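You operate a simulated robot arm through the tools that you are given. There is no shell and no other tool.

You are at the controls of a simulated two-armed robot. One attempt, no reset.

Task
Hold the nearly empty pear juice steady, twist its cap shut and stand it at the FREE card.
Fine: shut the milk's cap too, stand it at the STAFF card; each between its card and the wall that the table stands by; the cards stay put. Set down upright: pear juice carton, milk carton.

The check looks at the end state, three seconds after you hand in, the way a careful person would. Anything else that was tipped, shoved, dropped, spilled or broken makes it a failure. A push-on lid holds only when it is set on centred and level and pressed home; a screw cap is set on level and turned clockwise until tight.

Robot
Two 7-joint arms with four-finger grippers on one trunk, on a base that drives. Base frame: it is fixed to the floor where the robot stands at the start and does not move with it; the origin is under the middle of the robot, x ahead of it, y to its left, z up; the surface under the hand at the start is at about z = 450. Lengths are in mm, angles in degrees, forces in N, time in s.
The left shoulder is at the start at [40, 181, 1004], the right one opposite. With the tool pointing down near the work surface each hand reaches from about 100 to 780 mm from the robot's upright axis, wherever it stands, measured 20 degrees to its own side. Places, roughly: low white table top [600, 0, 400]; milk carton cap [700, 0, 700]; pear juice carton cap [500, 0, 700]. Payload 3.67 kg a hand.
The tool frame of a hand sits at the grasp point between the pads (the TCP): z along the fingers, y along the line on which they close. The tips reach 28 mm beyond it. Largest opening 112 mm; the body of the gripper starts 73 mm behind the TCP.
Orientation is that of the tool frame in the base frame, as a unit quaternion [x, y, z, w]. With the fingers straight down and closing along the base's y, the tool's x points along the base's -x, its y along +y and its z along -z.

Tools
- The arms move only by the tool move_arm. It takes "left_rows", "right_rows" or both (then of equal length, played together; a hand with none holds still); each is a list of rows, each a list of 7 numbers: the finger opening in mm, from 0 to 112, then the shift along the base's x, y, z in mm, then the turn, a rotation vector about the base's x, y, z in degrees. In form: [[jaw, x, y, z, wx, wy, wz], ...]. A call has 1 to 20 rows; each row shifts and turns the commanded pose from where the row before left it. A row lasts 0.2 s, in which the tool goes at most 50 mm and 8.6 degrees; a call with a longer step from one row to the next is refused whole, and so is a gripper value outside its range. A pose out of reach is approached as far as the arm can. The call stops where the force on the tool passes 40 N (or 10 N more than at its start, if that is more) or the arm is blocked; 0.2 s more then pass. The fingers move at their own pace and stop on an object; they squeeze with about 34 N. The grip force told is the motor's: it shows also when the fingers shut on nothing. Time passes only in rows, and 0.2 s behind the last, so rows that do not move let the fingers close. The reply holds the time, the measured pose of the TCP, the force on the tool along the base axes, the opening and the grip force, in the units named above and with some noise, with the torque about the TCP (base axes, N m) and any sound that the robot's microphone picked up.
- Cameras (640 x 400 px; columns grow to the right, rows downward): "scene" is now at [104.3, -13.7, 1223.8]; the picture's right is [-0.13, -0.99, 0.00], its down [-0.67, 0.09, -0.74] and it looks along [0.73, -0.10, -0.68] (base axes); focal length 248 px, centre (320, 200). "left" rides on the left gripper at [60, 18, -104] in its tool frame; the picture's right is [-0.29, 0.96, 0.00], its down [-0.80, -0.24, -0.55] and it looks along [-0.53, -0.16, 0.83] (tool axes); focal length 234 px, centre (320, 200). "right" rides on the right gripper at [60, -18, -104] in its tool frame; the picture's right is [0.29, 0.96, 0.00], its down [-0.80, 0.24, -0.55] and it looks along [-0.53, 0.16, 0.83] (tool axes); focal length 234 px, centre (320, 200). There is no depth. A picture from a camera that has moved, and an enlarged one, comes with that camera's place and axes in the base frame and with its lens.
- capture(camera): a new picture of that camera. No time passes.
- move_column(by): slides the trunk up (or, below 0, down) by that many mm; the arms and the scene camera ride with it, the base frame stays. It gives what a move gives, with no picture.
- steer(legs): drives the robot by 1 to 6 legs, each [ahead, left, turn to the left] in mm, mm and degrees, along the robot's own axes; the way and the turn of a leg run together, so that a leg with both is an arc; at most 1500 mm and 180 degrees a leg. The arms and the cameras ride along, it lands a little off, and it stops where it bumps. It gives what a move gives.
- head_to(pan, tilt): turns the head with the scene camera to pan (to the left, within 86 degrees either way) and tilt (down, from -29 to 69), counted from straight ahead of the robot. It gives what a move gives.
- close_up(camera, box): a new picture of the part [left, top, right, bottom] of that camera's present view, enlarged. No time passes.
- finish_job(): hands the job in; it is judged then, once.

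Nothing tells you exact positions but the pictures and the camera data. Unless the task says otherwise, let go and move clear before handing in.

The tools are called by a JSON object that holds its "api" and its "payload". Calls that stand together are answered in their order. move_arm: Moves the arms, as the interface text tells. Its arguments: {"type":"object","properties":{"left_rows":{"type":"array","items":{"type":"array","items":{"type":"number"}}},"right_rows":{"type":"array","items":{"type":"array","items":{"type":"number"}}}},"required":[]} The other tools are called the same way: move_column (by) slides the trunk up or down; steer (legs) drives the base; head_to (pan, tilt) turns the head that bears the scene camera; capture (camera) takes a picture; close_up (camera, box) takes an enlarged picture of a part of a camera's view; finish_job () hands the job in.

At the start:

```text
time: 0.0
left_position: [546.6, 206.0, 964.9]
left_tool_rot: [0.0, 1.0, 0.0, 0.0]
left_contact_force: [-0.8, 0.4, 0.2]
left_ft_torque: [0.0, 0.0, 0.0]
left_width: 111.6
left_finger_force: 0.0
right_position: [538.2, -227.9, 1028.9]
right_tool_rot: [0.0, 1.0, 0.0, 0.001]
right_contact_force: [-1.4, 0.5, -0.2]
right_ft_torque: [0.0, 0.0, -0.01]
right_width: 112.0
right_finger_force: 0.1
trunk travel left (down, up): [-125.0, 389.0]
robot x, y, heading: [2.3, -1.1, 0.0]
head pan, tilt: [-7.7, 42.5]
```

scene: 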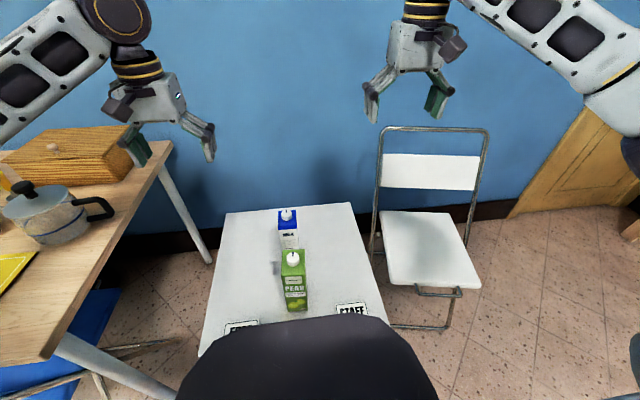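
right: 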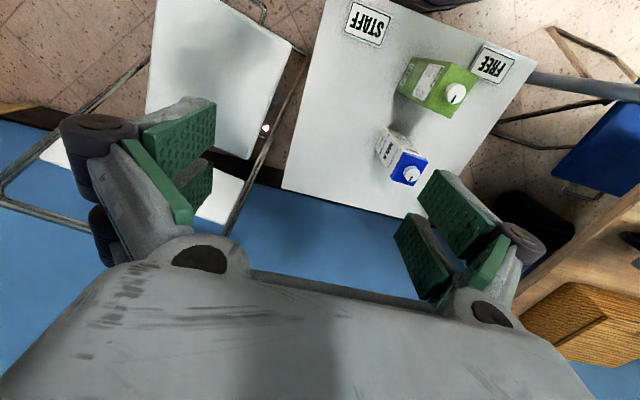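
left: 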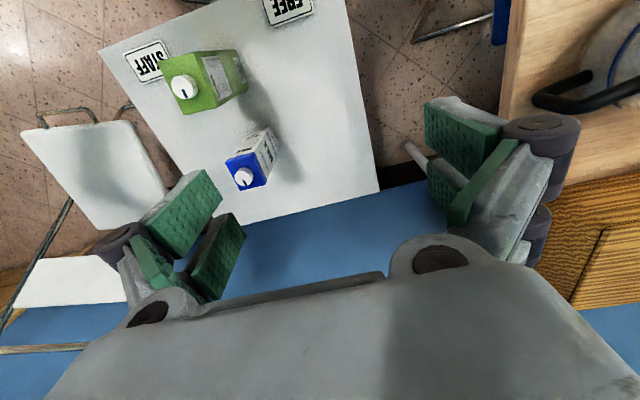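

I see the low white table ahead with a green pear juice carton nearer and a blue-topped milk carton behind it, the FREE card at the near left corner and the STAFF card at the near right. I'll look closer before moving.

{"api": "close_up", "payload": {"camera": "scene", "box": [200, 190, 400, 340]}}

{"api": "close_up", "payload": {"camera": "right", "box": [340, 0, 540, 200]}}

{"api": "close_up", "payload": {"camera": "left", "box": [100, 0, 340, 220]}}

```text
2.67 times, centred on (300, 265) of scene
camera zoom: at [104.3, -13.7, 1223.8], right [-0.13, -0.99, 0.0], down [-0.67, 0.09, -0.74], along [0.73, -0.1, -0.68], focal length 661 px, centre (373, 27)
```

zoom: 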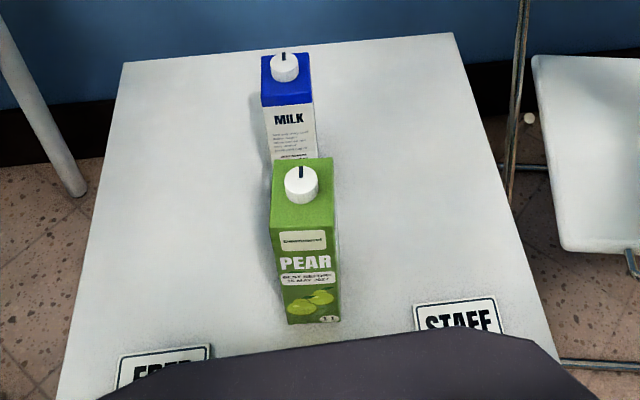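

```text
2.00 times, centred on (440, 100) of right
camera zoom: at [480.5, -244.3, 1131.6], right [-0.29, 0.96, 0.0], down [0.8, 0.24, 0.55], along [0.53, 0.16, -0.83], focal length 468 px, centre (80, 400)
```

zoom: 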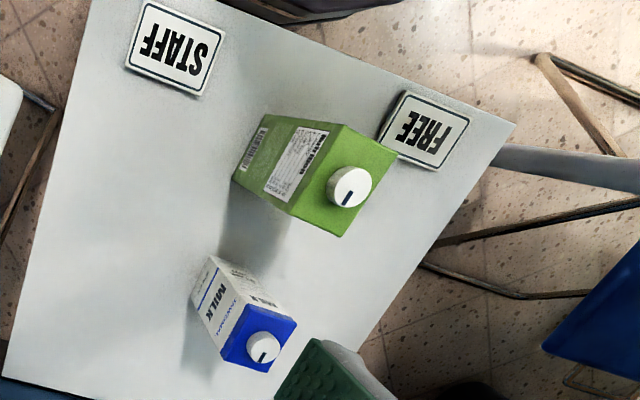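

```text
1.82 times, centred on (220, 110) of left
camera zoom: at [488.8, 223.4, 1068.2], right [0.29, 0.96, 0.0], down [0.8, -0.24, 0.55], along [0.53, -0.16, -0.83], focal length 426 px, centre (502, 364)
```

zoom: 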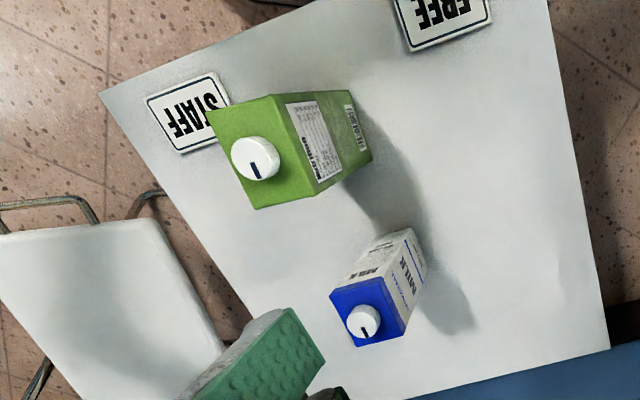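

The pear carton stands around (482, 6) and the milk around (653, 20), on a table top I estimate at z≈455; the cards lie near the front edge at y≈+177 (FREE) and y≈-150 (STAFF). A wooden table is to the left, so I'll look around with the head before planning the arm paths.

{"api": "head_to", "payload": {"pan": 0, "tilt": 55}}

```text
time: 0.8
left_position: [548.0, 205.6, 963.7]
left_tool_rot: [0.0, 1.0, 0.0, -0.001]
left_contact_force: [0.4, -0.9, -0.2]
left_ft_torque: [0.0, 0.01, -0.02]
left_width: 112.1
left_finger_force: 0.0
right_position: [539.0, -227.5, 1028.7]
right_tool_rot: [0.0, 1.0, 0.0, 0.0]
right_contact_force: [0.5, 0.3, 0.2]
right_ft_torque: [0.03, -0.01, 0.04]
right_width: 112.0
right_finger_force: 0.1
trunk travel left (down, up): [-125.0, 389.0]
robot x, y, heading: [-4.2, 0.5, 0.1]
head pan, tilt: [0.0, 55.0]
```

{"api": "capture", "payload": {"camera": "scene"}}

{"api": "close_up", "payload": {"camera": "scene", "box": [220, 100, 420, 225]}}

```text
taken
camera scene: at [93.9, -2.7, 1206.9], right [0.0, -1.0, 0.0], down [-0.82, 0.0, -0.57], along [0.57, 0.0, -0.82], focal length 248 px, centre (320, 200)
```

scene: 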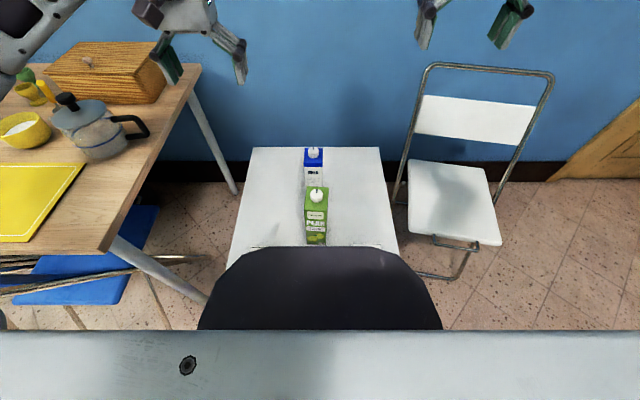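

```text
3.20 times, centred on (320, 162) of scene
camera zoom: at [93.9, -2.7, 1206.9], right [0.0, -1.0, 0.0], down [-0.82, 0.0, -0.57], along [0.57, 0.0, -0.82], focal length 793 px, centre (320, 320)
```

zoom: 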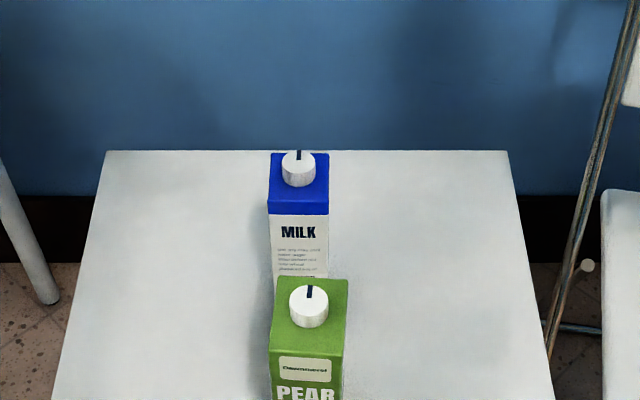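

The environment is clear: the wooden table with the pot is on the left beyond y≈400 and the chair is on the right. I plan to use the right hand, tilted in from the right side, as the holder and the left hand from above as the twister. First I'll bring the left camera over the pear cap and turn the right hand into its holding orientation, still up high.

{"api": "move_arm", "payload": {"left_rows": [[112, -11, -18, -17, 0, 0, 0], [112, -11, -18, -17, 0, 0, 0], [112, -11, -18, -17, 0, 0, 0], [112, -11, -18, -17, 0, 0, 0], [112, -11, -18, -17, 0, 0, 0], [112, -11, -18, -17, 0, 0, 0], [112, -11, -18, -17, 0, 0, 0], [112, -11, -18, -17, 0, 0, 0], [112, -11, -18, -17, 0, 0, 0], [112, -11, -18, -17, 0, 0, 0], [112, 0, 0, 0, 0, 0, 0], [112, 0, 0, 0, 0, 0, 0], [112, 0, 0, 0, 0, 0, 0], [112, 0, 0, 0, 0, 0, 0], [112, 0, 0, 0, 0, 0, 0], [112, 0, 0, 0, 0, 0, 0], [112, 0, 0, 0, 0, 0, 0], [112, 0, 0, 0, 0, 0, 0], [112, 0, 0, 0, 0, 0, 0], [112, 0, 0, 0, 0, 0, 0]], "right_rows": [[112, 0, -5, 0, 0, 0, 8.18], [112, 0, -5, 0, 0, 0, 8.18], [112, 0, -5, 0, 0, 0, 8.18], [112, 0, -5, 0, 0, 0, 8.18], [112, 0, -5, 0, 0, 0, 8.18], [112, 0, -5, 0, 0, 0, 8.18], [112, 0, -5, 0, 0, 0, 8.18], [112, 0, -5, 0, 0, 0, 8.18], [112, 0, -5, 0, 0, 0, 8.18], [112, 0, -5, 0, 0, 0, 8.18], [112, 0, -5, 0, 0, 0, 8.2], [112, 0, -5, -10, 7.5, 0, 0], [112, 0, -5, -10, 7.5, 0, 0], [112, 0, -5, -10, 7.5, 0, 0], [112, 0, -5, -10, 7.5, 0, 0], [112, 0, -5, -10, 7.5, 0, 0], [112, 0, -5, -10, 7.5, 0, 0], [112, 0, -5, -10, 7.5, 0, 0], [112, 0, -5, -10, 7.5, 0, 0], [112, 0, 0, 0, 0, 0, 0]]}}

```text
time: 5.0
left_position: [435.7, 25.8, 794.2]
left_tool_rot: [-0.001, 1.0, 0.001, 0.0]
left_contact_force: [0.4, 0.1, -0.6]
left_ft_torque: [0.01, -0.04, 0.0]
left_width: 111.8
left_finger_force: 0.0
right_position: [276.8, -128.6, 1063.2]
right_tool_rot: [-0.612, 0.613, 0.355, 0.353]
right_contact_force: [-0.1, 0.0, 0.4]
right_ft_torque: [-0.01, 0.01, -0.02]
right_width: 112.1
right_finger_force: 0.1
right hand out of reach, approached as far as the arm can: row 6, 7, 8, 9, 10, 11, 12, 13, 14, 15, 16, 17, 18, 19
trunk travel left (down, up): [-125.0, 389.0]
robot x, y, heading: [-3.1, 1.4, -0.1]
head pan, tilt: [0.0, 55.0]
```

The left camera is now near the pear; the right hand got its orientation but was pulled back to (277, -129, 1063), so that pose is not reachable there. I'll look at the pictures.

{"api": "capture", "payload": {"camera": "left"}}

{"api": "capture", "payload": {"camera": "right"}}

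{"api": "capture", "payload": {"camera": "scene"}}

```text
taken
camera left: at [378.2, 43.3, 898.0], right [0.29, 0.96, 0.0], down [0.8, -0.24, 0.55], along [0.53, -0.16, -0.83], focal length 234 px, centre (320, 200)
```

left: 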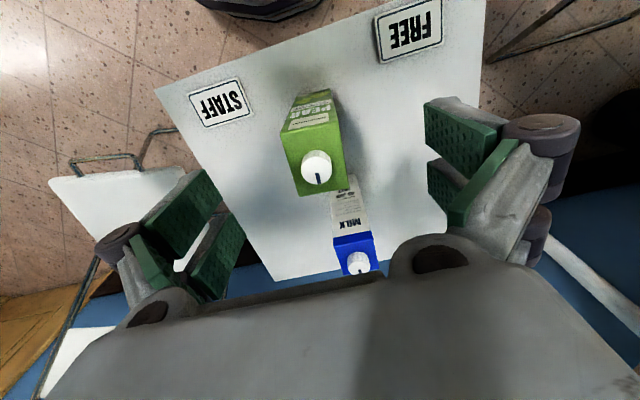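

```text
taken
camera right: at [296.7, -248.2, 1062.2], right [-0.96, -0.14, -0.25], down [-0.24, -0.08, 0.97], along [-0.16, 0.99, 0.04], focal length 234 px, centre (320, 200)
```

right: 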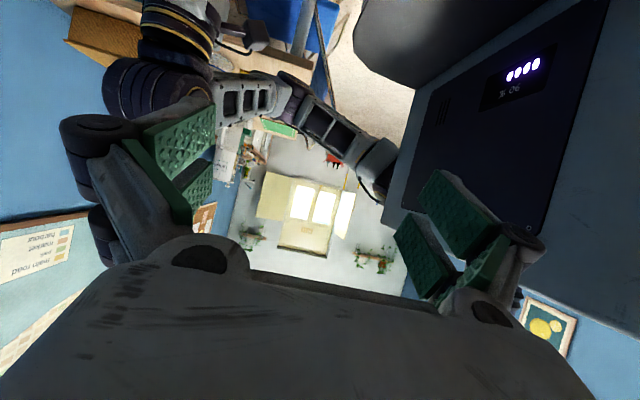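

```text
taken
camera scene: at [93.8, -2.5, 1206.9], right [0.0, -1.0, 0.0], down [-0.82, 0.0, -0.57], along [0.57, 0.0, -0.82], focal length 248 px, centre (320, 200)
```

scene: 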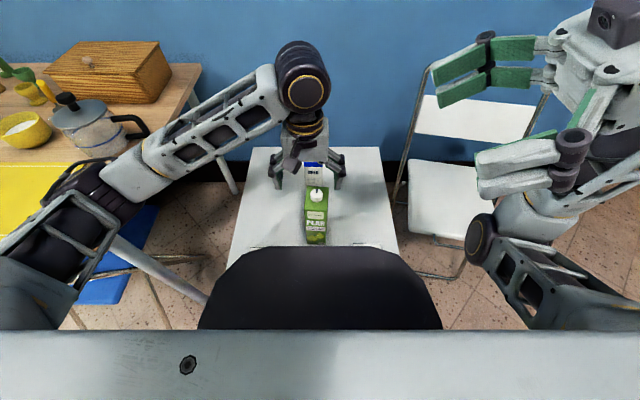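

The pear cap and milk are visible from the left camera. I'll zoom for precise positions and test the right hand's commanded pose with a null row.

{"api": "close_up", "payload": {"camera": "left", "box": [250, 80, 410, 280]}}

{"api": "move_arm", "payload": {"right_rows": [[112, 0, 0, 0, 0, 0, 0]]}}

```text
2.00 times, centred on (330, 180) of left
camera zoom: at [378.2, 43.3, 898.0], right [0.29, 0.96, 0.0], down [0.8, -0.24, 0.55], along [0.53, -0.16, -0.83], focal length 468 px, centre (300, 240)
```

zoom: 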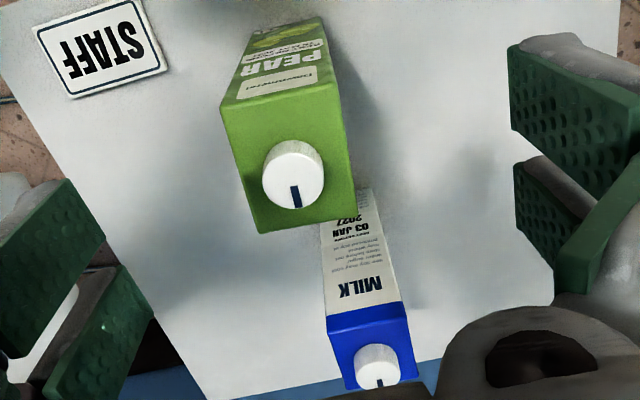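

```text
time: 5.3
left_position: [437.0, 26.4, 794.2]
left_tool_rot: [0.0, 1.0, 0.0, 0.0]
left_contact_force: [0.2, -0.8, 0.4]
left_ft_torque: [-0.02, 0.0, 0.0]
left_width: 112.0
left_finger_force: 0.0
right_position: [278.0, -129.2, 1063.0]
right_tool_rot: [-0.611, 0.613, 0.354, 0.353]
right_contact_force: [-0.6, -0.3, -0.4]
right_ft_torque: [-0.04, 0.03, 0.0]
right_width: 111.9
right_finger_force: 0.1
trunk travel left (down, up): [-125.0, 389.0]
robot x, y, heading: [-2.9, 0.1, -0.2]
head pan, tilt: [0.0, 55.0]
```

The commanded pose resets to the measured one at each call, good. I'll zoom in on both caps to judge their height and how open they are.

{"api": "close_up", "payload": {"camera": "left", "box": [275, 125, 355, 205]}}

{"api": "close_up", "payload": {"camera": "left", "box": [320, 210, 400, 290]}}

{"api": "close_up", "payload": {"camera": "scene", "box": [285, 140, 345, 250]}}

```text
5.00 times, centred on (315, 165) of left
camera zoom: at [378.2, 43.2, 898.0], right [0.29, 0.96, 0.0], down [0.8, -0.24, 0.55], along [0.53, -0.16, -0.83], focal length 1171 px, centre (345, 375)
```

zoom: 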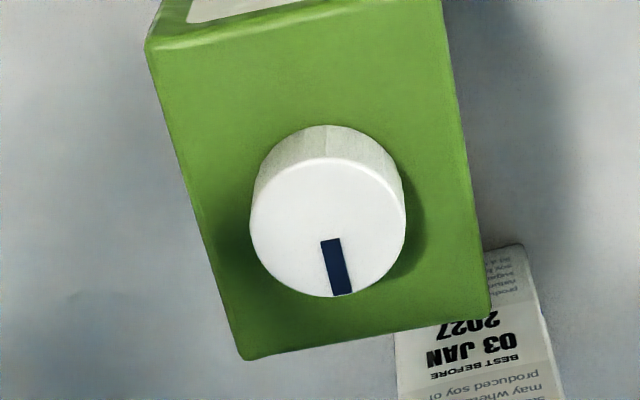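

```text
5.00 times, centred on (360, 250) of left
camera zoom: at [378.2, 43.2, 898.0], right [0.29, 0.96, 0.0], down [0.8, -0.24, 0.55], along [0.53, -0.16, -0.83], focal length 1171 px, centre (120, -50)
```

zoom: 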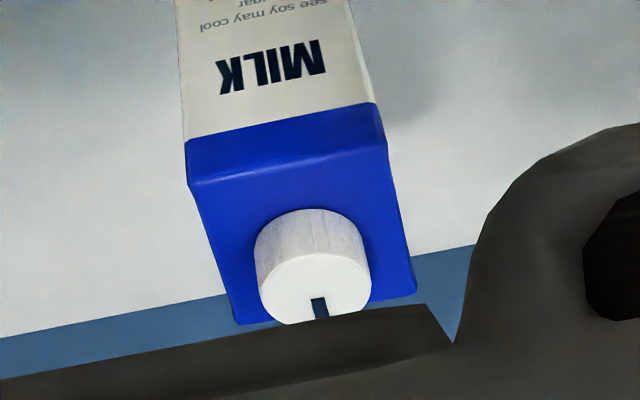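

```text
3.64 times, centred on (315, 195) of scene
camera zoom: at [93.8, -2.6, 1206.9], right [0.0, -1.0, 0.0], down [-0.82, 0.0, -0.57], along [0.57, 0.0, -0.82], focal length 901 px, centre (338, 218)
```

zoom: 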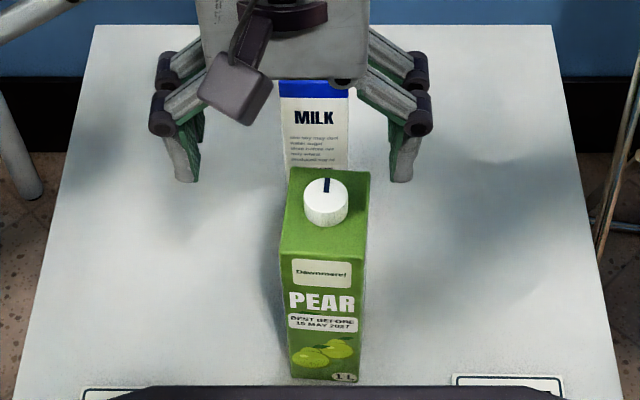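

Both caps are about 32 mm wide and stand about 16 mm above the carton tops (pear cap centre ≈ (481, 8), top z≈680). The right hand's counter-clockwise turn seems limited, so I'll unwind it and turn the other way instead.

{"api": "move_arm", "payload": {"right_rows": [[112, 15, -5, 0, -7.5, 0, 0], [112, 15, -5, 0, -7.5, 0, 0], [112, 15, -5, 0, -7.5, 0, 0], [112, 15, -5, 0, -7.5, 0, 0], [112, 15, -5, 0, -7.5, 0, 0], [112, 15, -5, 0, -7.5, 0, 0], [112, 15, -5, -5, -7.5, 0, 0], [112, 15, -5, -5, -7.5, 0, 0], [112, 10, -5, -5, 0, 0, -8.18], [112, 10, -5, -5, 0, 0, -8.18], [112, 10, -5, -5, 0, 0, -8.18], [112, 10, -5, -5, 0, 0, -8.18], [112, 10, -5, -5, 0, 0, -8.18], [112, 10, -5, -5, 0, 0, -8.18], [112, 10, -5, -5, 0, 0, -8.18], [112, 10, -5, 0, 0, 0, -8.18], [112, 10, -5, 0, 0, 0, -8.18], [112, 10, -5, 0, 0, 0, -8.18], [112, 0, -5, 0, 0, 0, -8.2], [112, 0, 0, 0, 0, 0, 0]]}}

```text
time: 9.6
left_position: [436.4, 25.9, 793.7]
left_tool_rot: [0.0, 1.0, 0.001, 0.0]
left_contact_force: [0.1, 0.9, -0.5]
left_ft_torque: [-0.02, 0.0, -0.01]
left_width: 112.3
left_finger_force: 0.2
right_position: [400.6, -154.4, 1021.9]
right_tool_rot: [0.001, 1.0, 0.0, 0.0]
right_contact_force: [-0.2, 0.2, -0.6]
right_ft_torque: [0.02, 0.04, 0.0]
right_width: 112.0
right_finger_force: 0.1
right hand out of reach, approached as far as the arm can: row 1, 2, 3, 4, 5, 6, 7, 8
trunk travel left (down, up): [-125.0, 389.0]
robot x, y, heading: [-1.3, 0.1, 0.0]
head pan, tilt: [0.0, 55.0]
```

Unwound. Now turn the right hand the other way (-90° about z) and tilt it toward the left while moving to the right of the table, still high.

{"api": "move_arm", "payload": {"right_rows": [[112, 6, -12, -10, 0, 0, -8.18], [112, 6, -12, -10, 0, 0, -8.18], [112, 6, -12, -10, 0, 0, -8.18], [112, 6, -12, -10, 0, 0, -8.18], [112, 6, -12, -10, 0, 0, -8.18], [112, 6, -12, -10, 0, 0, -8.18], [112, 6, -12, -10, 0, 0, -8.18], [112, 6, -12, -10, 0, 0, -8.18], [112, 6, -12, -10, 0, 0, -8.18], [112, 6, -12, -10, 0, 0, -8.18], [112, 6, -12, -10, 0, 0, -8.2], [112, 0, 0, -10, 8.33, 0, 0], [112, 0, 0, -10, 8.33, 0, 0], [112, 0, 0, -10, 8.33, 0, 0], [112, 0, 0, -10, 8.33, 0, 0], [112, 0, 0, -10, 8.33, 0, 0], [112, 0, 0, -10, 8.33, 0, 0], [112, 0, 0, -10, 8.33, 0, 0], [112, 0, 0, -10, 8.33, 0, 0], [112, 0, 0, -10, 8.36, 0, 0]]}}

```text
time: 13.8
left_position: [437.0, 26.3, 792.7]
left_tool_rot: [-0.001, 1.0, 0.0, 0.0]
left_contact_force: [2.0, -0.8, -0.3]
left_ft_torque: [0.01, 0.03, -0.04]
left_width: 112.0
left_finger_force: 0.1
right_position: [466.5, -287.6, 821.5]
right_tool_rot: [0.561, 0.56, 0.432, -0.43]
right_contact_force: [0.6, -0.4, 0.6]
right_ft_torque: [-0.03, 0.0, -0.01]
right_width: 112.1
right_finger_force: 0.1
trunk travel left (down, up): [-125.0, 389.0]
robot x, y, heading: [-1.5, -4.4, 0.3]
head pan, tilt: [0.0, 55.0]
```

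That orientation is reachable: the right hand is at (466, -288, 821), pointing left and slightly down. Let me view.

{"api": "capture", "payload": {"camera": "scene"}}

{"api": "capture", "payload": {"camera": "right"}}

```text
taken
camera scene: at [94.1, -3.2, 1206.8], right [0.0, -1.0, 0.0], down [-0.82, 0.0, -0.57], along [0.57, 0.0, -0.82], focal length 248 px, centre (320, 200)
```

scene: 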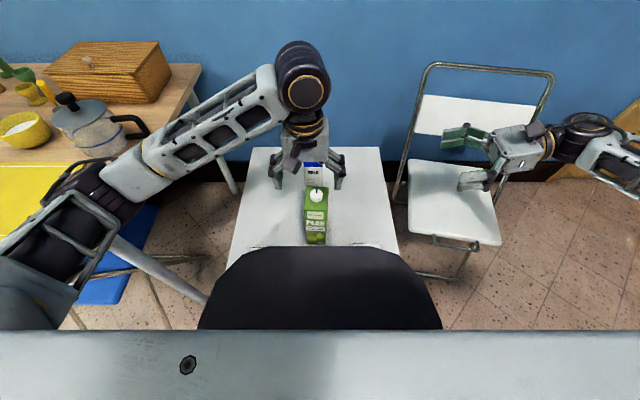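

```text
taken
camera right: at [449.6, -371.1, 906.8], right [0.96, 0.07, 0.28], down [0.24, -0.74, -0.63], along [0.16, 0.67, -0.73], focal length 234 px, centre (320, 200)
```

right: 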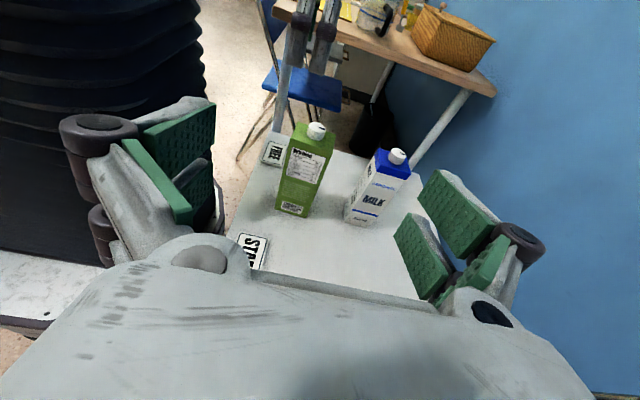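

I can see both cartons from the right. I'll zoom on the right camera for geometry.

{"api": "close_up", "payload": {"camera": "right", "box": [230, 100, 430, 270]}}

{"api": "close_up", "payload": {"camera": "right", "box": [260, 110, 340, 230]}}

```text
2.35 times, centred on (330, 185) of right
camera zoom: at [449.6, -371.1, 906.8], right [0.96, 0.07, 0.28], down [0.24, -0.74, -0.63], along [0.16, 0.67, -0.73], focal length 551 px, centre (296, 235)
```

zoom: 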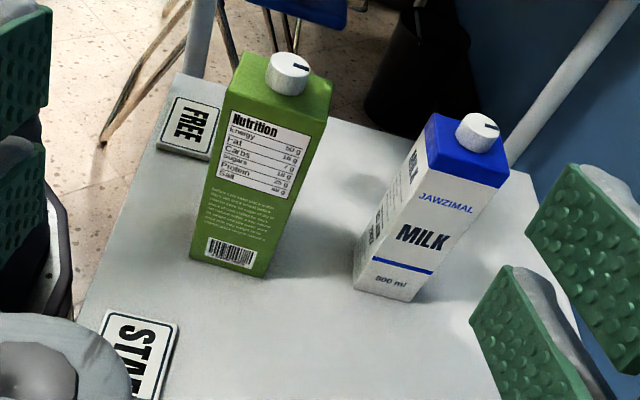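

```text
3.33 times, centred on (300, 170) of right
camera zoom: at [449.6, -371.1, 906.8], right [0.96, 0.07, 0.28], down [0.24, -0.74, -0.63], along [0.16, 0.67, -0.73], focal length 781 px, centre (387, 300)
```

zoom: 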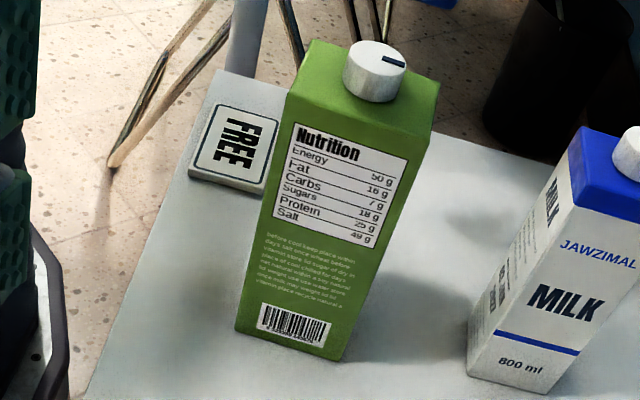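

The cards are flat slabs near the front edge. The pear body spans x≈441–513, y≈-26–37, top z≈662 with about -4.5° yaw; the milk's centre is about (649, 19), top z≈645. Next I'll lower the right hand to the pear's right side, staying clear, and check its view.

{"api": "move_arm", "payload": {"right_rows": [[112, 1.2, 8, -34.5, 0, 0, 0], [112, 1.2, 8, -34.5, 0, 0, 0], [112, 1.2, 8, -34.5, 0, 0, 0], [112, 1.2, 8, -34.5, 0, 0, 0], [112, 1.2, 8, -34.5, 0, 0, -1.2], [112, 1.2, 8, -34.5, 0, 0, -1.2], [112, 1.2, 8, -34.5, 0, 0, -1.2], [112, 1.2, 8, -34.5, 0, 0, -1.2]]}}

```text
time: 15.6
left_position: [436.0, 26.4, 794.4]
left_tool_rot: [-0.001, 1.0, -0.001, 0.0]
left_contact_force: [-0.5, 0.2, 0.5]
left_ft_torque: [-0.02, 0.01, 0.01]
left_width: 112.0
left_finger_force: 0.2
right_position: [475.4, -222.7, 546.2]
right_tool_rot: [0.584, 0.537, 0.448, -0.413]
right_contact_force: [-0.5, -0.5, 0.9]
right_ft_torque: [-0.01, 0.04, 0.01]
right_width: 111.7
right_finger_force: 0.0
trunk travel left (down, up): [-125.0, 389.0]
robot x, y, heading: [-0.5, 0.2, 0.0]
head pan, tilt: [0.0, 55.0]
```

{"api": "capture", "payload": {"camera": "right"}}

{"api": "capture", "payload": {"camera": "scene"}}

{"api": "close_up", "payload": {"camera": "right", "box": [240, 0, 440, 200]}}

```text
taken
camera right: at [452.8, -305.0, 630.1], right [0.96, -0.01, 0.28], down [0.18, -0.76, -0.63], along [0.21, 0.65, -0.73], focal length 234 px, centre (320, 200)
```

right: 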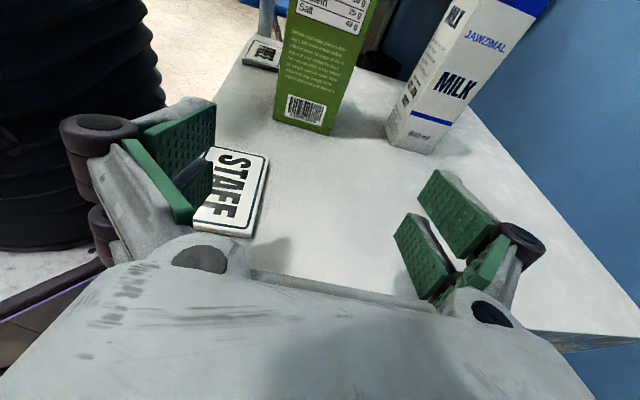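

```text
taken
camera scene: at [94.1, -2.8, 1206.8], right [0.0, -1.0, 0.0], down [-0.82, 0.0, -0.57], along [0.57, 0.0, -0.82], focal length 248 px, centre (320, 200)
```

scene: 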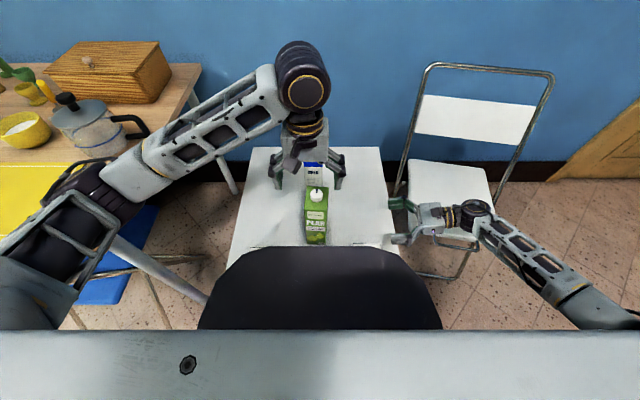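

```text
2.00 times, centred on (340, 100) of right
camera zoom: at [452.8, -305.0, 630.1], right [0.96, -0.01, 0.28], down [0.18, -0.76, -0.63], along [0.21, 0.65, -0.73], focal length 468 px, centre (280, 400)
```

zoom: 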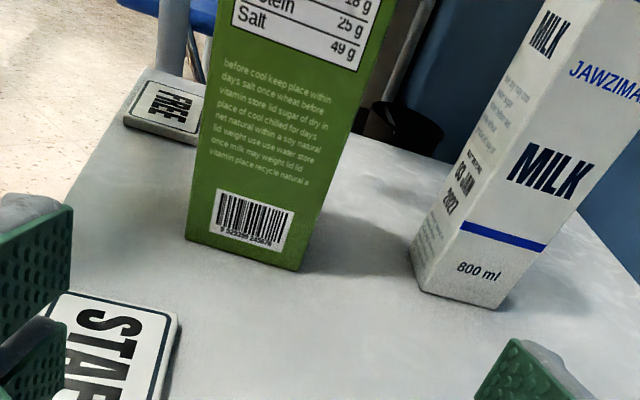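

The pear body measures about 80 mm deep (x≈440–520) by 62 mm wide, so I have about 15 mm of clearance per finger. I'll advance the right hand partway around it and check alignment.

{"api": "move_arm", "payload": {"right_rows": [[112, 0.7, 25, 0, 0, 0, 0.2], [112, 0.7, 25, 0, 0, 0, 0.2], [112, 0.7, 25, 0, 0, 0, 0.2], [112, 0.7, 25, 0, 0, 0, 0.2], [112, 0.7, 25, 0, 0, 0, 0.2], [112, 0.7, 22, 0, 0, 0, 0]]}}

{"api": "capture", "payload": {"camera": "right"}}

{"api": "close_up", "payload": {"camera": "scene", "box": [230, 130, 430, 255]}}

```text
time: 16.9
left_position: [435.8, 25.9, 794.6]
left_tool_rot: [0.0, 1.0, -0.001, 0.0]
left_contact_force: [0.4, -0.3, 0.2]
left_ft_torque: [0.0, 0.03, -0.01]
left_width: 112.0
left_finger_force: 0.0
right_position: [479.6, -76.0, 547.3]
right_tool_rot: [0.579, 0.543, 0.444, -0.416]
right_contact_force: [0.0, 0.5, 0.0]
right_ft_torque: [0.03, 0.01, -0.02]
right_width: 111.8
right_finger_force: 0.0
trunk travel left (down, up): [-125.0, 389.0]
robot x, y, heading: [-4.0, 1.9, 0.2]
head pan, tilt: [0.0, 55.0]
```

```text
taken
camera right: at [458.2, -157.9, 631.4], right [0.96, 0.01, 0.28], down [0.19, -0.76, -0.63], along [0.2, 0.65, -0.73], focal length 234 px, centre (320, 200)
```

right: 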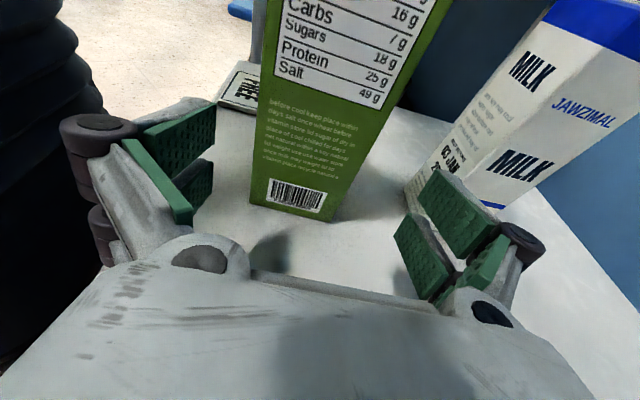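

```text
3.20 times, centred on (330, 192) of scene
camera zoom: at [93.9, -2.5, 1206.9], right [0.0, -1.0, 0.0], down [-0.82, 0.0, -0.57], along [0.57, 0.0, -0.82], focal length 793 px, centre (288, 224)
```

zoom: 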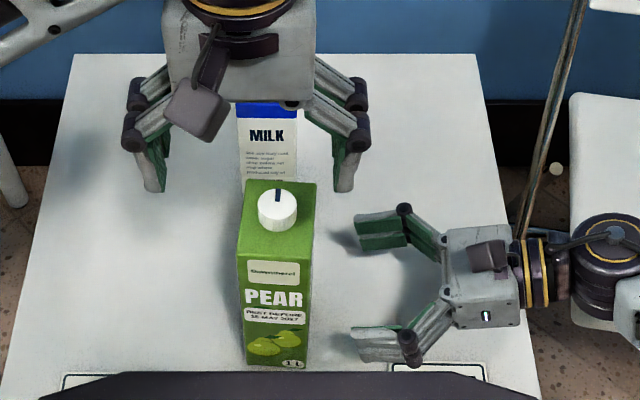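

Alignment looks right: fingers straddle the carton's depth. I'll slide in until the pads are beside the carton's middle, still open.

{"api": "move_arm", "payload": {"right_rows": [[112, 0.2, 20, 0, 0, 0, 0], [112, 0.2, 20, 0, 0, 0, 0], [112, 0.2, 20, 0, 0, 0, 0], [112, 0.2, 16, 0, 0, 0, 0]]}}

{"api": "capture", "payload": {"camera": "right"}}

{"api": "close_up", "payload": {"camera": "scene", "box": [230, 130, 430, 255]}}

```text
time: 17.9
left_position: [436.6, 25.7, 793.7]
left_tool_rot: [0.0, 1.0, 0.0, 0.0]
left_contact_force: [-0.3, 0.3, -0.3]
left_ft_torque: [0.0, 0.0, 0.02]
left_width: 111.9
left_finger_force: 0.1
right_position: [480.3, 0.1, 547.4]
right_tool_rot: [0.579, 0.542, 0.444, -0.416]
right_contact_force: [0.3, -0.1, 1.2]
right_ft_torque: [0.0, -0.01, -0.02]
right_width: 112.0
right_finger_force: 0.0
trunk travel left (down, up): [-125.0, 389.0]
robot x, y, heading: [-0.8, 2.6, 0.0]
head pan, tilt: [0.0, 55.0]
```

```text
taken
camera right: at [459.0, -81.8, 631.1], right [0.96, 0.01, 0.28], down [0.19, -0.76, -0.63], along [0.2, 0.65, -0.73], focal length 234 px, centre (320, 200)
```

right: 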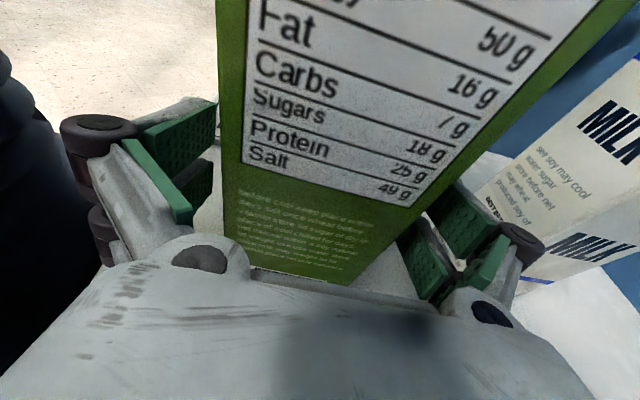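

```text
3.20 times, centred on (330, 192) of scene
camera zoom: at [93.9, -2.5, 1206.8], right [0.0, -1.0, 0.0], down [-0.82, 0.0, -0.57], along [0.57, 0.0, -0.82], focal length 793 px, centre (288, 224)
```

zoom: 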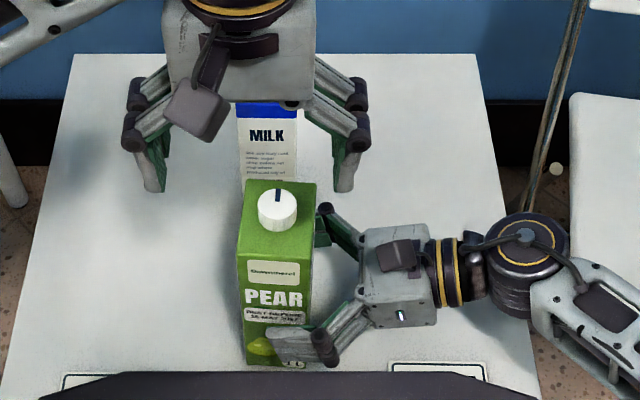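

Fingers straddle the pear. Closing the right hand gently on its body.

{"api": "move_arm", "payload": {"right_rows": [[95, 0, 0, 0, 0, 0, 0], [85, 0, 0, 0, 0, 0, 0], [75, 0, 0, 0, 0, 0, 0], [65, 0, 0, 0, 0, 0, 0], [60, 0, 0, 0, 0, 0, 0]]}}

{"api": "close_up", "payload": {"camera": "scene", "box": [230, 130, 430, 255]}}

{"api": "close_up", "payload": {"camera": "left", "box": [250, 80, 410, 280]}}

```text
time: 19.1
left_position: [436.1, 27.0, 794.4]
left_tool_rot: [0.0, 1.0, 0.0, 0.0]
left_contact_force: [-0.1, -0.5, 0.4]
left_ft_torque: [0.0, 0.02, 0.01]
left_width: 112.1
left_finger_force: 0.0
right_position: [481.1, 0.2, 547.3]
right_tool_rot: [0.58, 0.542, 0.444, -0.416]
right_contact_force: [-0.4, -1.3, 1.2]
right_ft_torque: [0.03, 0.14, -0.02]
right_width: 81.4
right_finger_force: 33.7
trunk travel left (down, up): [-125.0, 389.0]
robot x, y, heading: [-1.4, -2.1, 0.1]
head pan, tilt: [0.0, 55.0]
```

```text
3.20 times, centred on (330, 192) of scene
camera zoom: at [93.7, -2.7, 1206.9], right [0.0, -1.0, 0.0], down [-0.82, 0.0, -0.57], along [0.57, 0.0, -0.82], focal length 793 px, centre (288, 224)
```

zoom: 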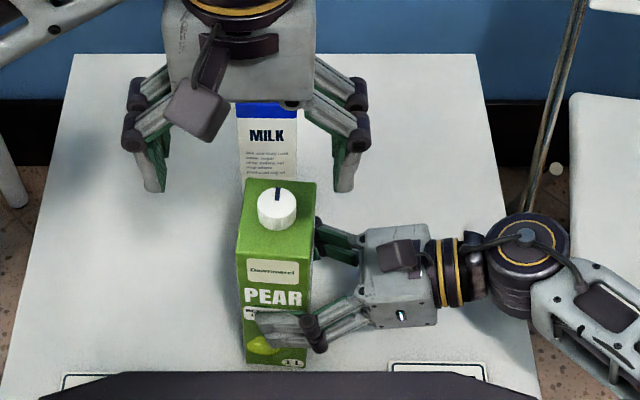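

```text
2.00 times, centred on (330, 180) of left
camera zoom: at [378.1, 43.2, 898.1], right [0.29, 0.96, 0.0], down [0.8, -0.24, 0.55], along [0.53, -0.16, -0.83], focal length 468 px, centre (300, 240)
```

zoom: 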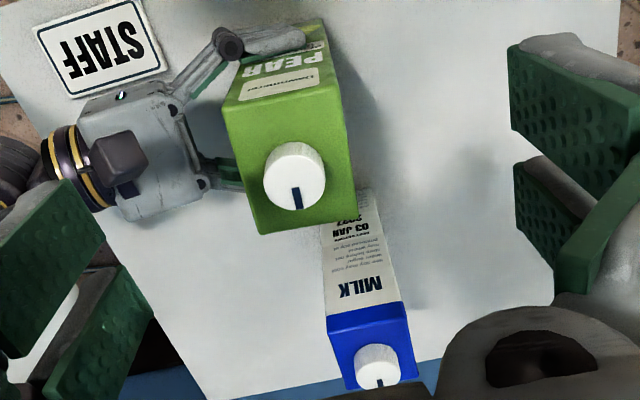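

The pear is firmly held (81 mm, 34 N). Now I'll bring the left hand above the cap (tips still about 30 mm above it) and turn it counter-clockwise to wind up for a clockwise twist, checking its reach.

{"api": "move_arm", "payload": {"left_rows": [[100, 9, -4, -8, 0, 0, 8], [90, 9, -4, -8, 0, 0, 8], [80, 9, -4, -8, 0, 0, 8], [70, 9, -3, -8, 0, 0, 8], [60, 9, -3, -8, 0, 0, 8], [60, 0, 0, -8, 0, 0, 8], [60, 0, 0, 0, 0, 0, 8], [60, 0, 0, 0, 0, 0, 8], [60, 0, 0, 0, 0, 0, 8], [60, 0, 0, 0, 0, 0, 8], [60, 0, 0, 0, 0, 0, 8], [60, 0, 0, 0, 0, 0, 8]]}}

{"api": "capture", "payload": {"camera": "left"}}

{"api": "capture", "payload": {"camera": "scene"}}

```text
time: 21.8
left_position: [481.1, 8.6, 745.8]
left_tool_rot: [0.744, -0.669, 0.0, 0.001]
left_contact_force: [-0.1, -0.9, 0.2]
left_ft_torque: [0.03, -0.01, 0.01]
left_width: 60.3
left_finger_force: 0.1
right_position: [480.4, 0.5, 547.5]
right_tool_rot: [0.579, 0.542, 0.444, -0.417]
right_contact_force: [-0.8, 0.5, 2.9]
right_ft_torque: [0.09, 0.15, -0.02]
right_width: 81.3
right_finger_force: 34.1
trunk travel left (down, up): [-125.0, 389.0]
robot x, y, heading: [2.2, -1.2, -0.1]
head pan, tilt: [0.0, 55.0]
```

```text
taken
camera left: at [472.0, -54.1, 850.0], right [-0.98, 0.18, 0.0], down [0.15, 0.82, 0.55], along [0.1, 0.54, -0.83], focal length 234 px, centre (320, 200)
```

left: 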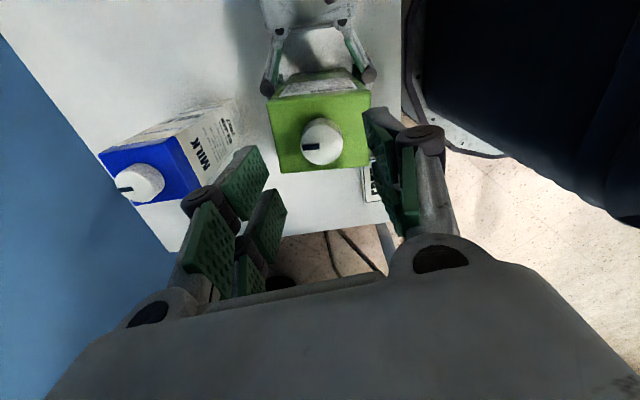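

```text
taken
camera scene: at [93.7, -2.6, 1206.9], right [0.0, -1.0, 0.0], down [-0.82, 0.0, -0.57], along [0.57, 0.0, -0.82], focal length 248 px, centre (320, 200)
```

scene: 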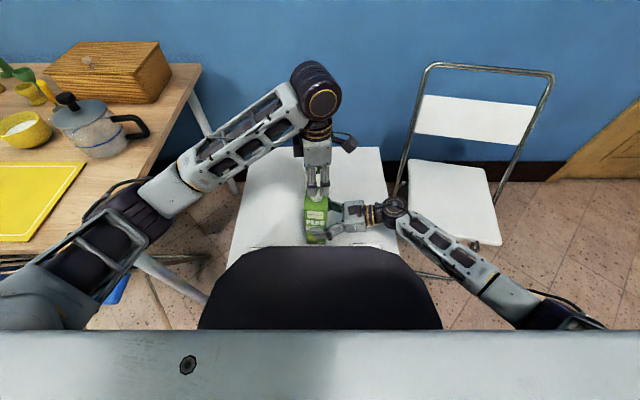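

The left hand reaches +96° without trouble and is over the cap. I'll zoom to refine the cap's centre relative to the hand.

{"api": "close_up", "payload": {"camera": "left", "box": [260, 60, 400, 200]}}

{"api": "close_up", "payload": {"camera": "scene", "box": [280, 130, 380, 230]}}

```text
2.86 times, centred on (330, 130) of left
camera zoom: at [472.0, -54.1, 850.0], right [-0.98, 0.18, 0.0], down [0.15, 0.82, 0.55], along [0.1, 0.54, -0.83], focal length 669 px, centre (291, 400)
```

zoom: 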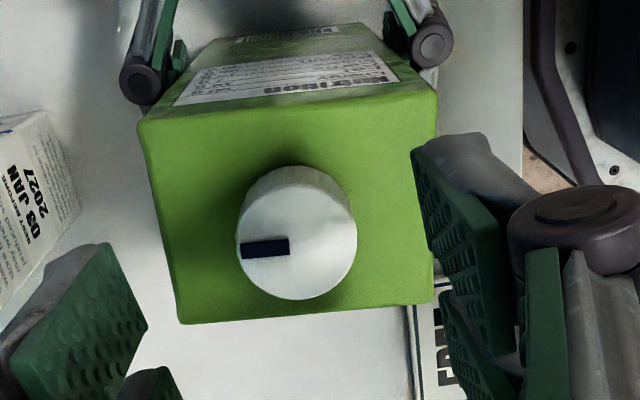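

```text
4.00 times, centred on (330, 180) of scene
camera zoom: at [93.7, -2.6, 1206.9], right [0.0, -1.0, 0.0], down [-0.82, 0.0, -0.57], along [0.57, 0.0, -0.82], focal length 991 px, centre (280, 280)
```

zoom: 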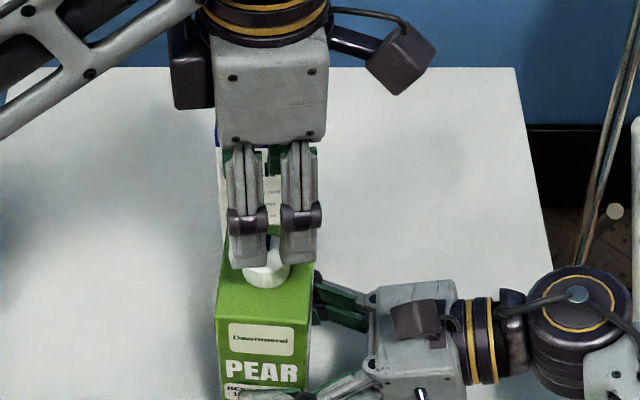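

The two-pronged fingers appear slightly right of the cap's centre in the scene view. I'll zoom in further to measure this offset.

{"api": "close_up", "payload": {"camera": "scene", "box": [295, 150, 345, 215]}}

{"api": "close_up", "payload": {"camera": "left", "box": [160, 100, 460, 300]}}

```text
6.15 times, centred on (320, 182) of scene
camera zoom: at [93.7, -2.6, 1206.9], right [0.0, -1.0, 0.0], down [-0.82, 0.0, -0.57], along [0.57, 0.0, -0.82], focal length 1525 px, centre (320, 308)
```

zoom: 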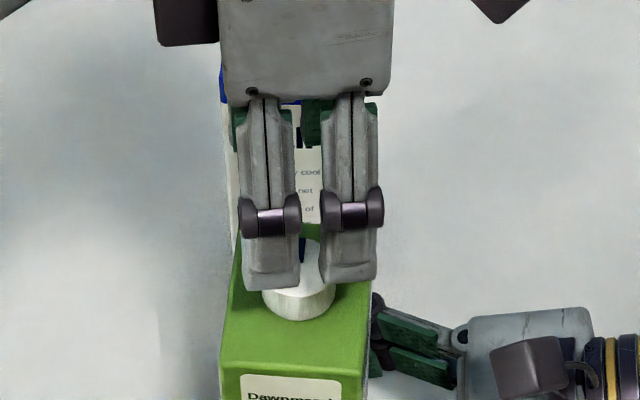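

```text
2.00 times, centred on (310, 200) of left
camera zoom: at [472.0, -54.1, 850.0], right [-0.98, 0.18, 0.0], down [0.15, 0.82, 0.55], along [0.1, 0.54, -0.83], focal length 468 px, centre (340, 200)
```

zoom: 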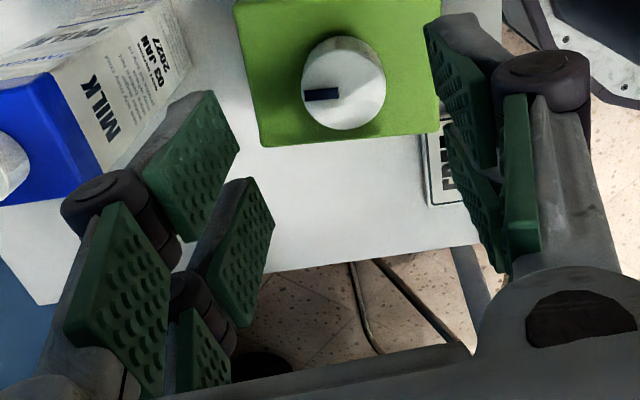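

The hand is within a few mm of the cap's axis. I'll wind further counter-clockwise to see how far the left wrist goes.

{"api": "move_arm", "payload": {"left_rows": [[60, 0, 0, 0, 0, 0, 8], [60, 0, 0, 0, 0, 0, 8], [60, 0, 0, 0, 0, 0, 8], [60, 0, 0, 0, 0, 0, 8], [60, 0, 0, 0, 0, 0, 8], [60, 0, 0, 0, 0, 0, 8], [60, 0, 0, 0, 0, 0, 8]]}}

```text
time: 22.6
left_position: [545.7, 19.3, 701.2]
left_tool_rot: [0.87, -0.492, 0.008, 0.003]
left_contact_force: [-5.1, -0.6, 17.8]
left_ft_torque: [-0.12, 0.99, -0.07]
left_width: 65.7
left_finger_force: 4.6
left hand out of reach, approached as far as the arm can: row 2, 3, 4
right_position: [481.4, -0.3, 546.1]
right_tool_rot: [0.581, 0.541, 0.444, -0.415]
right_contact_force: [-1.5, 0.1, 5.5]
right_ft_torque: [-0.7, 0.57, -0.12]
right_width: 81.3
right_finger_force: 34.1
trunk travel left (down, up): [-125.0, 389.0]
robot x, y, heading: [-2.0, -0.2, -0.0]
head pan, tilt: [0.0, 55.0]
stopped in row 4 (left hand): the force on the tool passed its limit at 52 N (the readings are from after the stop); the commanded pose is now the measured one
```

The wrist limit made the hand veer to (546, 19, 701) and it touched something. I'll check what's in contact before moving anything.

{"api": "capture", "payload": {"camera": "scene"}}

{"api": "close_up", "payload": {"camera": "scene", "box": [280, 130, 380, 230]}}

{"api": "capture", "payload": {"camera": "left"}}

{"api": "capture", "payload": {"camera": "right"}}

```text
taken
camera scene: at [92.2, -2.9, 1207.2], right [0.0, -1.0, 0.0], down [-0.82, 0.0, -0.57], along [0.57, 0.0, -0.82], focal length 248 px, centre (320, 200)
```

scene: 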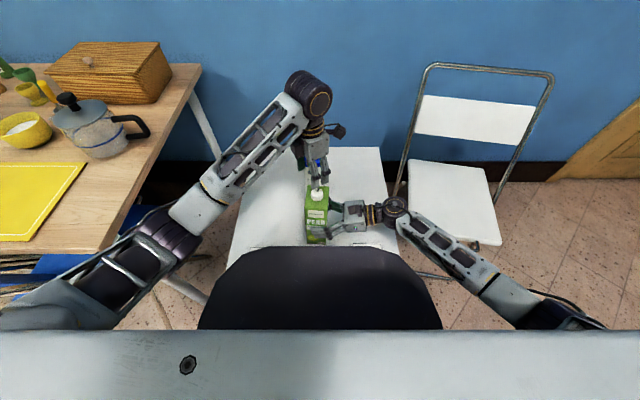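

```text
4.00 times, centred on (330, 180) of scene
camera zoom: at [92.2, -2.9, 1207.2], right [0.0, -1.0, 0.0], down [-0.82, 0.0, -0.57], along [0.57, 0.0, -0.82], focal length 991 px, centre (280, 280)
```

zoom: 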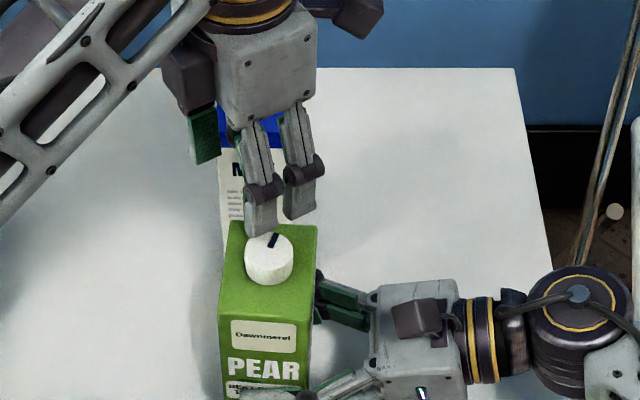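

```text
taken
camera left: at [560.7, -39.6, 805.5], right [-0.97, -0.25, -0.01], down [-0.21, 0.81, 0.54], along [-0.13, 0.53, -0.84], focal length 234 px, centre (320, 200)
```

left: 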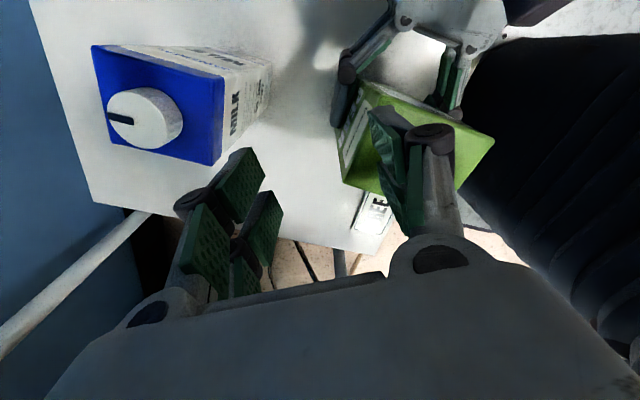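

```text
taken
camera right: at [459.5, -82.9, 631.4], right [0.96, 0.01, 0.28], down [0.19, -0.76, -0.63], along [0.21, 0.65, -0.73], focal length 234 px, centre (320, 200)
```

right: 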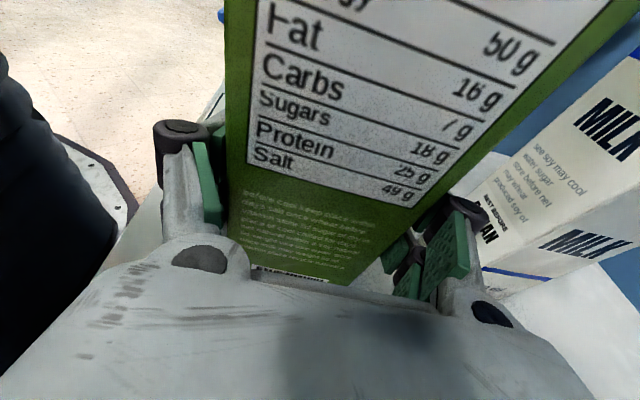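

One left finger rests on the carton top behind the cap and nudged the cap slightly clockwise; the pear is still upright and held. I'll lift the left hand straight up in small steps, staying away from the wrist limit.

{"api": "move_arm", "payload": {"left_rows": [[66, 2, 0, 8, 0, 0, 0], [66, 2, 0, 10, 0, 0, 0], [66, 0, 0, 12, 0, 0, -2]]}}

```text
time: 23.4
left_position: [556.3, 22.9, 721.9]
left_tool_rot: [0.863, -0.506, 0.006, 0.003]
left_contact_force: [0.1, -0.1, 0.1]
left_ft_torque: [0.01, 0.01, 0.03]
left_width: 66.3
left_finger_force: 0.0
left hand out of reach, approached as far as the arm can: row 1, 2
right_position: [480.5, 0.4, 547.5]
right_tool_rot: [0.581, 0.541, 0.445, -0.415]
right_contact_force: [-1.9, 1.5, 11.9]
right_ft_torque: [-0.12, -0.22, -0.01]
right_width: 81.2
right_finger_force: 34.0
trunk travel left (down, up): [-125.0, 389.0]
robot x, y, heading: [-5.2, 1.9, 0.0]
head pan, tilt: [0.0, 55.0]
```

Free of contact now. Lift further and unwind the wrist back toward +80°.

{"api": "move_arm", "payload": {"left_rows": [[66, 0, 0, 15, 0, 0, -4], [66, 0, 0, 15, 0, 0, -8], [66, -15, -2, 10, 0, 0, -8], [66, -15, -2, 5, 0, 0, -8], [66, -15, -2, 5, 0, 0, -8], [66, -15, -3, 0, 0, 0, -4], [66, -15, -3, 0, 0, 0, 0]]}}

{"api": "close_up", "payload": {"camera": "scene", "box": [260, 130, 400, 250]}}

{"api": "capture", "payload": {"camera": "left"}}

```text
time: 25.0
left_position: [480.9, 11.4, 771.7]
left_tool_rot: [-0.637, 0.771, -0.005, -0.004]
left_contact_force: [-0.1, 0.8, -0.4]
left_ft_torque: [0.01, -0.01, -0.02]
left_width: 65.9
left_finger_force: 0.0
right_position: [481.7, -0.0, 547.0]
right_tool_rot: [0.581, 0.54, 0.446, -0.415]
right_contact_force: [0.3, 3.2, 16.1]
right_ft_torque: [0.18, -0.15, -0.01]
right_width: 81.1
right_finger_force: 33.8
trunk travel left (down, up): [-125.0, 389.0]
robot x, y, heading: [-1.6, -0.7, -0.3]
head pan, tilt: [0.0, 55.0]
```

```text
3.33 times, centred on (330, 190) of scene
camera zoom: at [92.7, -2.4, 1207.0], right [0.0, -1.0, 0.0], down [-0.82, 0.0, -0.57], along [0.57, 0.0, -0.82], focal length 826 px, centre (287, 233)
```

zoom: 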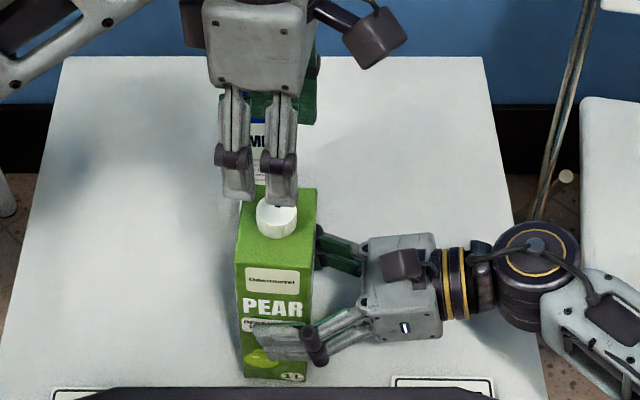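

```text
taken
camera left: at [453.4, -43.4, 876.5], right [-0.89, 0.46, 0.0], down [0.39, 0.74, 0.54], along [0.26, 0.48, -0.84], focal length 234 px, centre (320, 200)
```

left: 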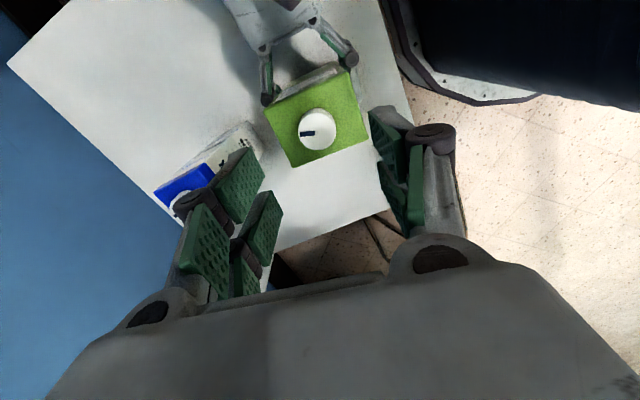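

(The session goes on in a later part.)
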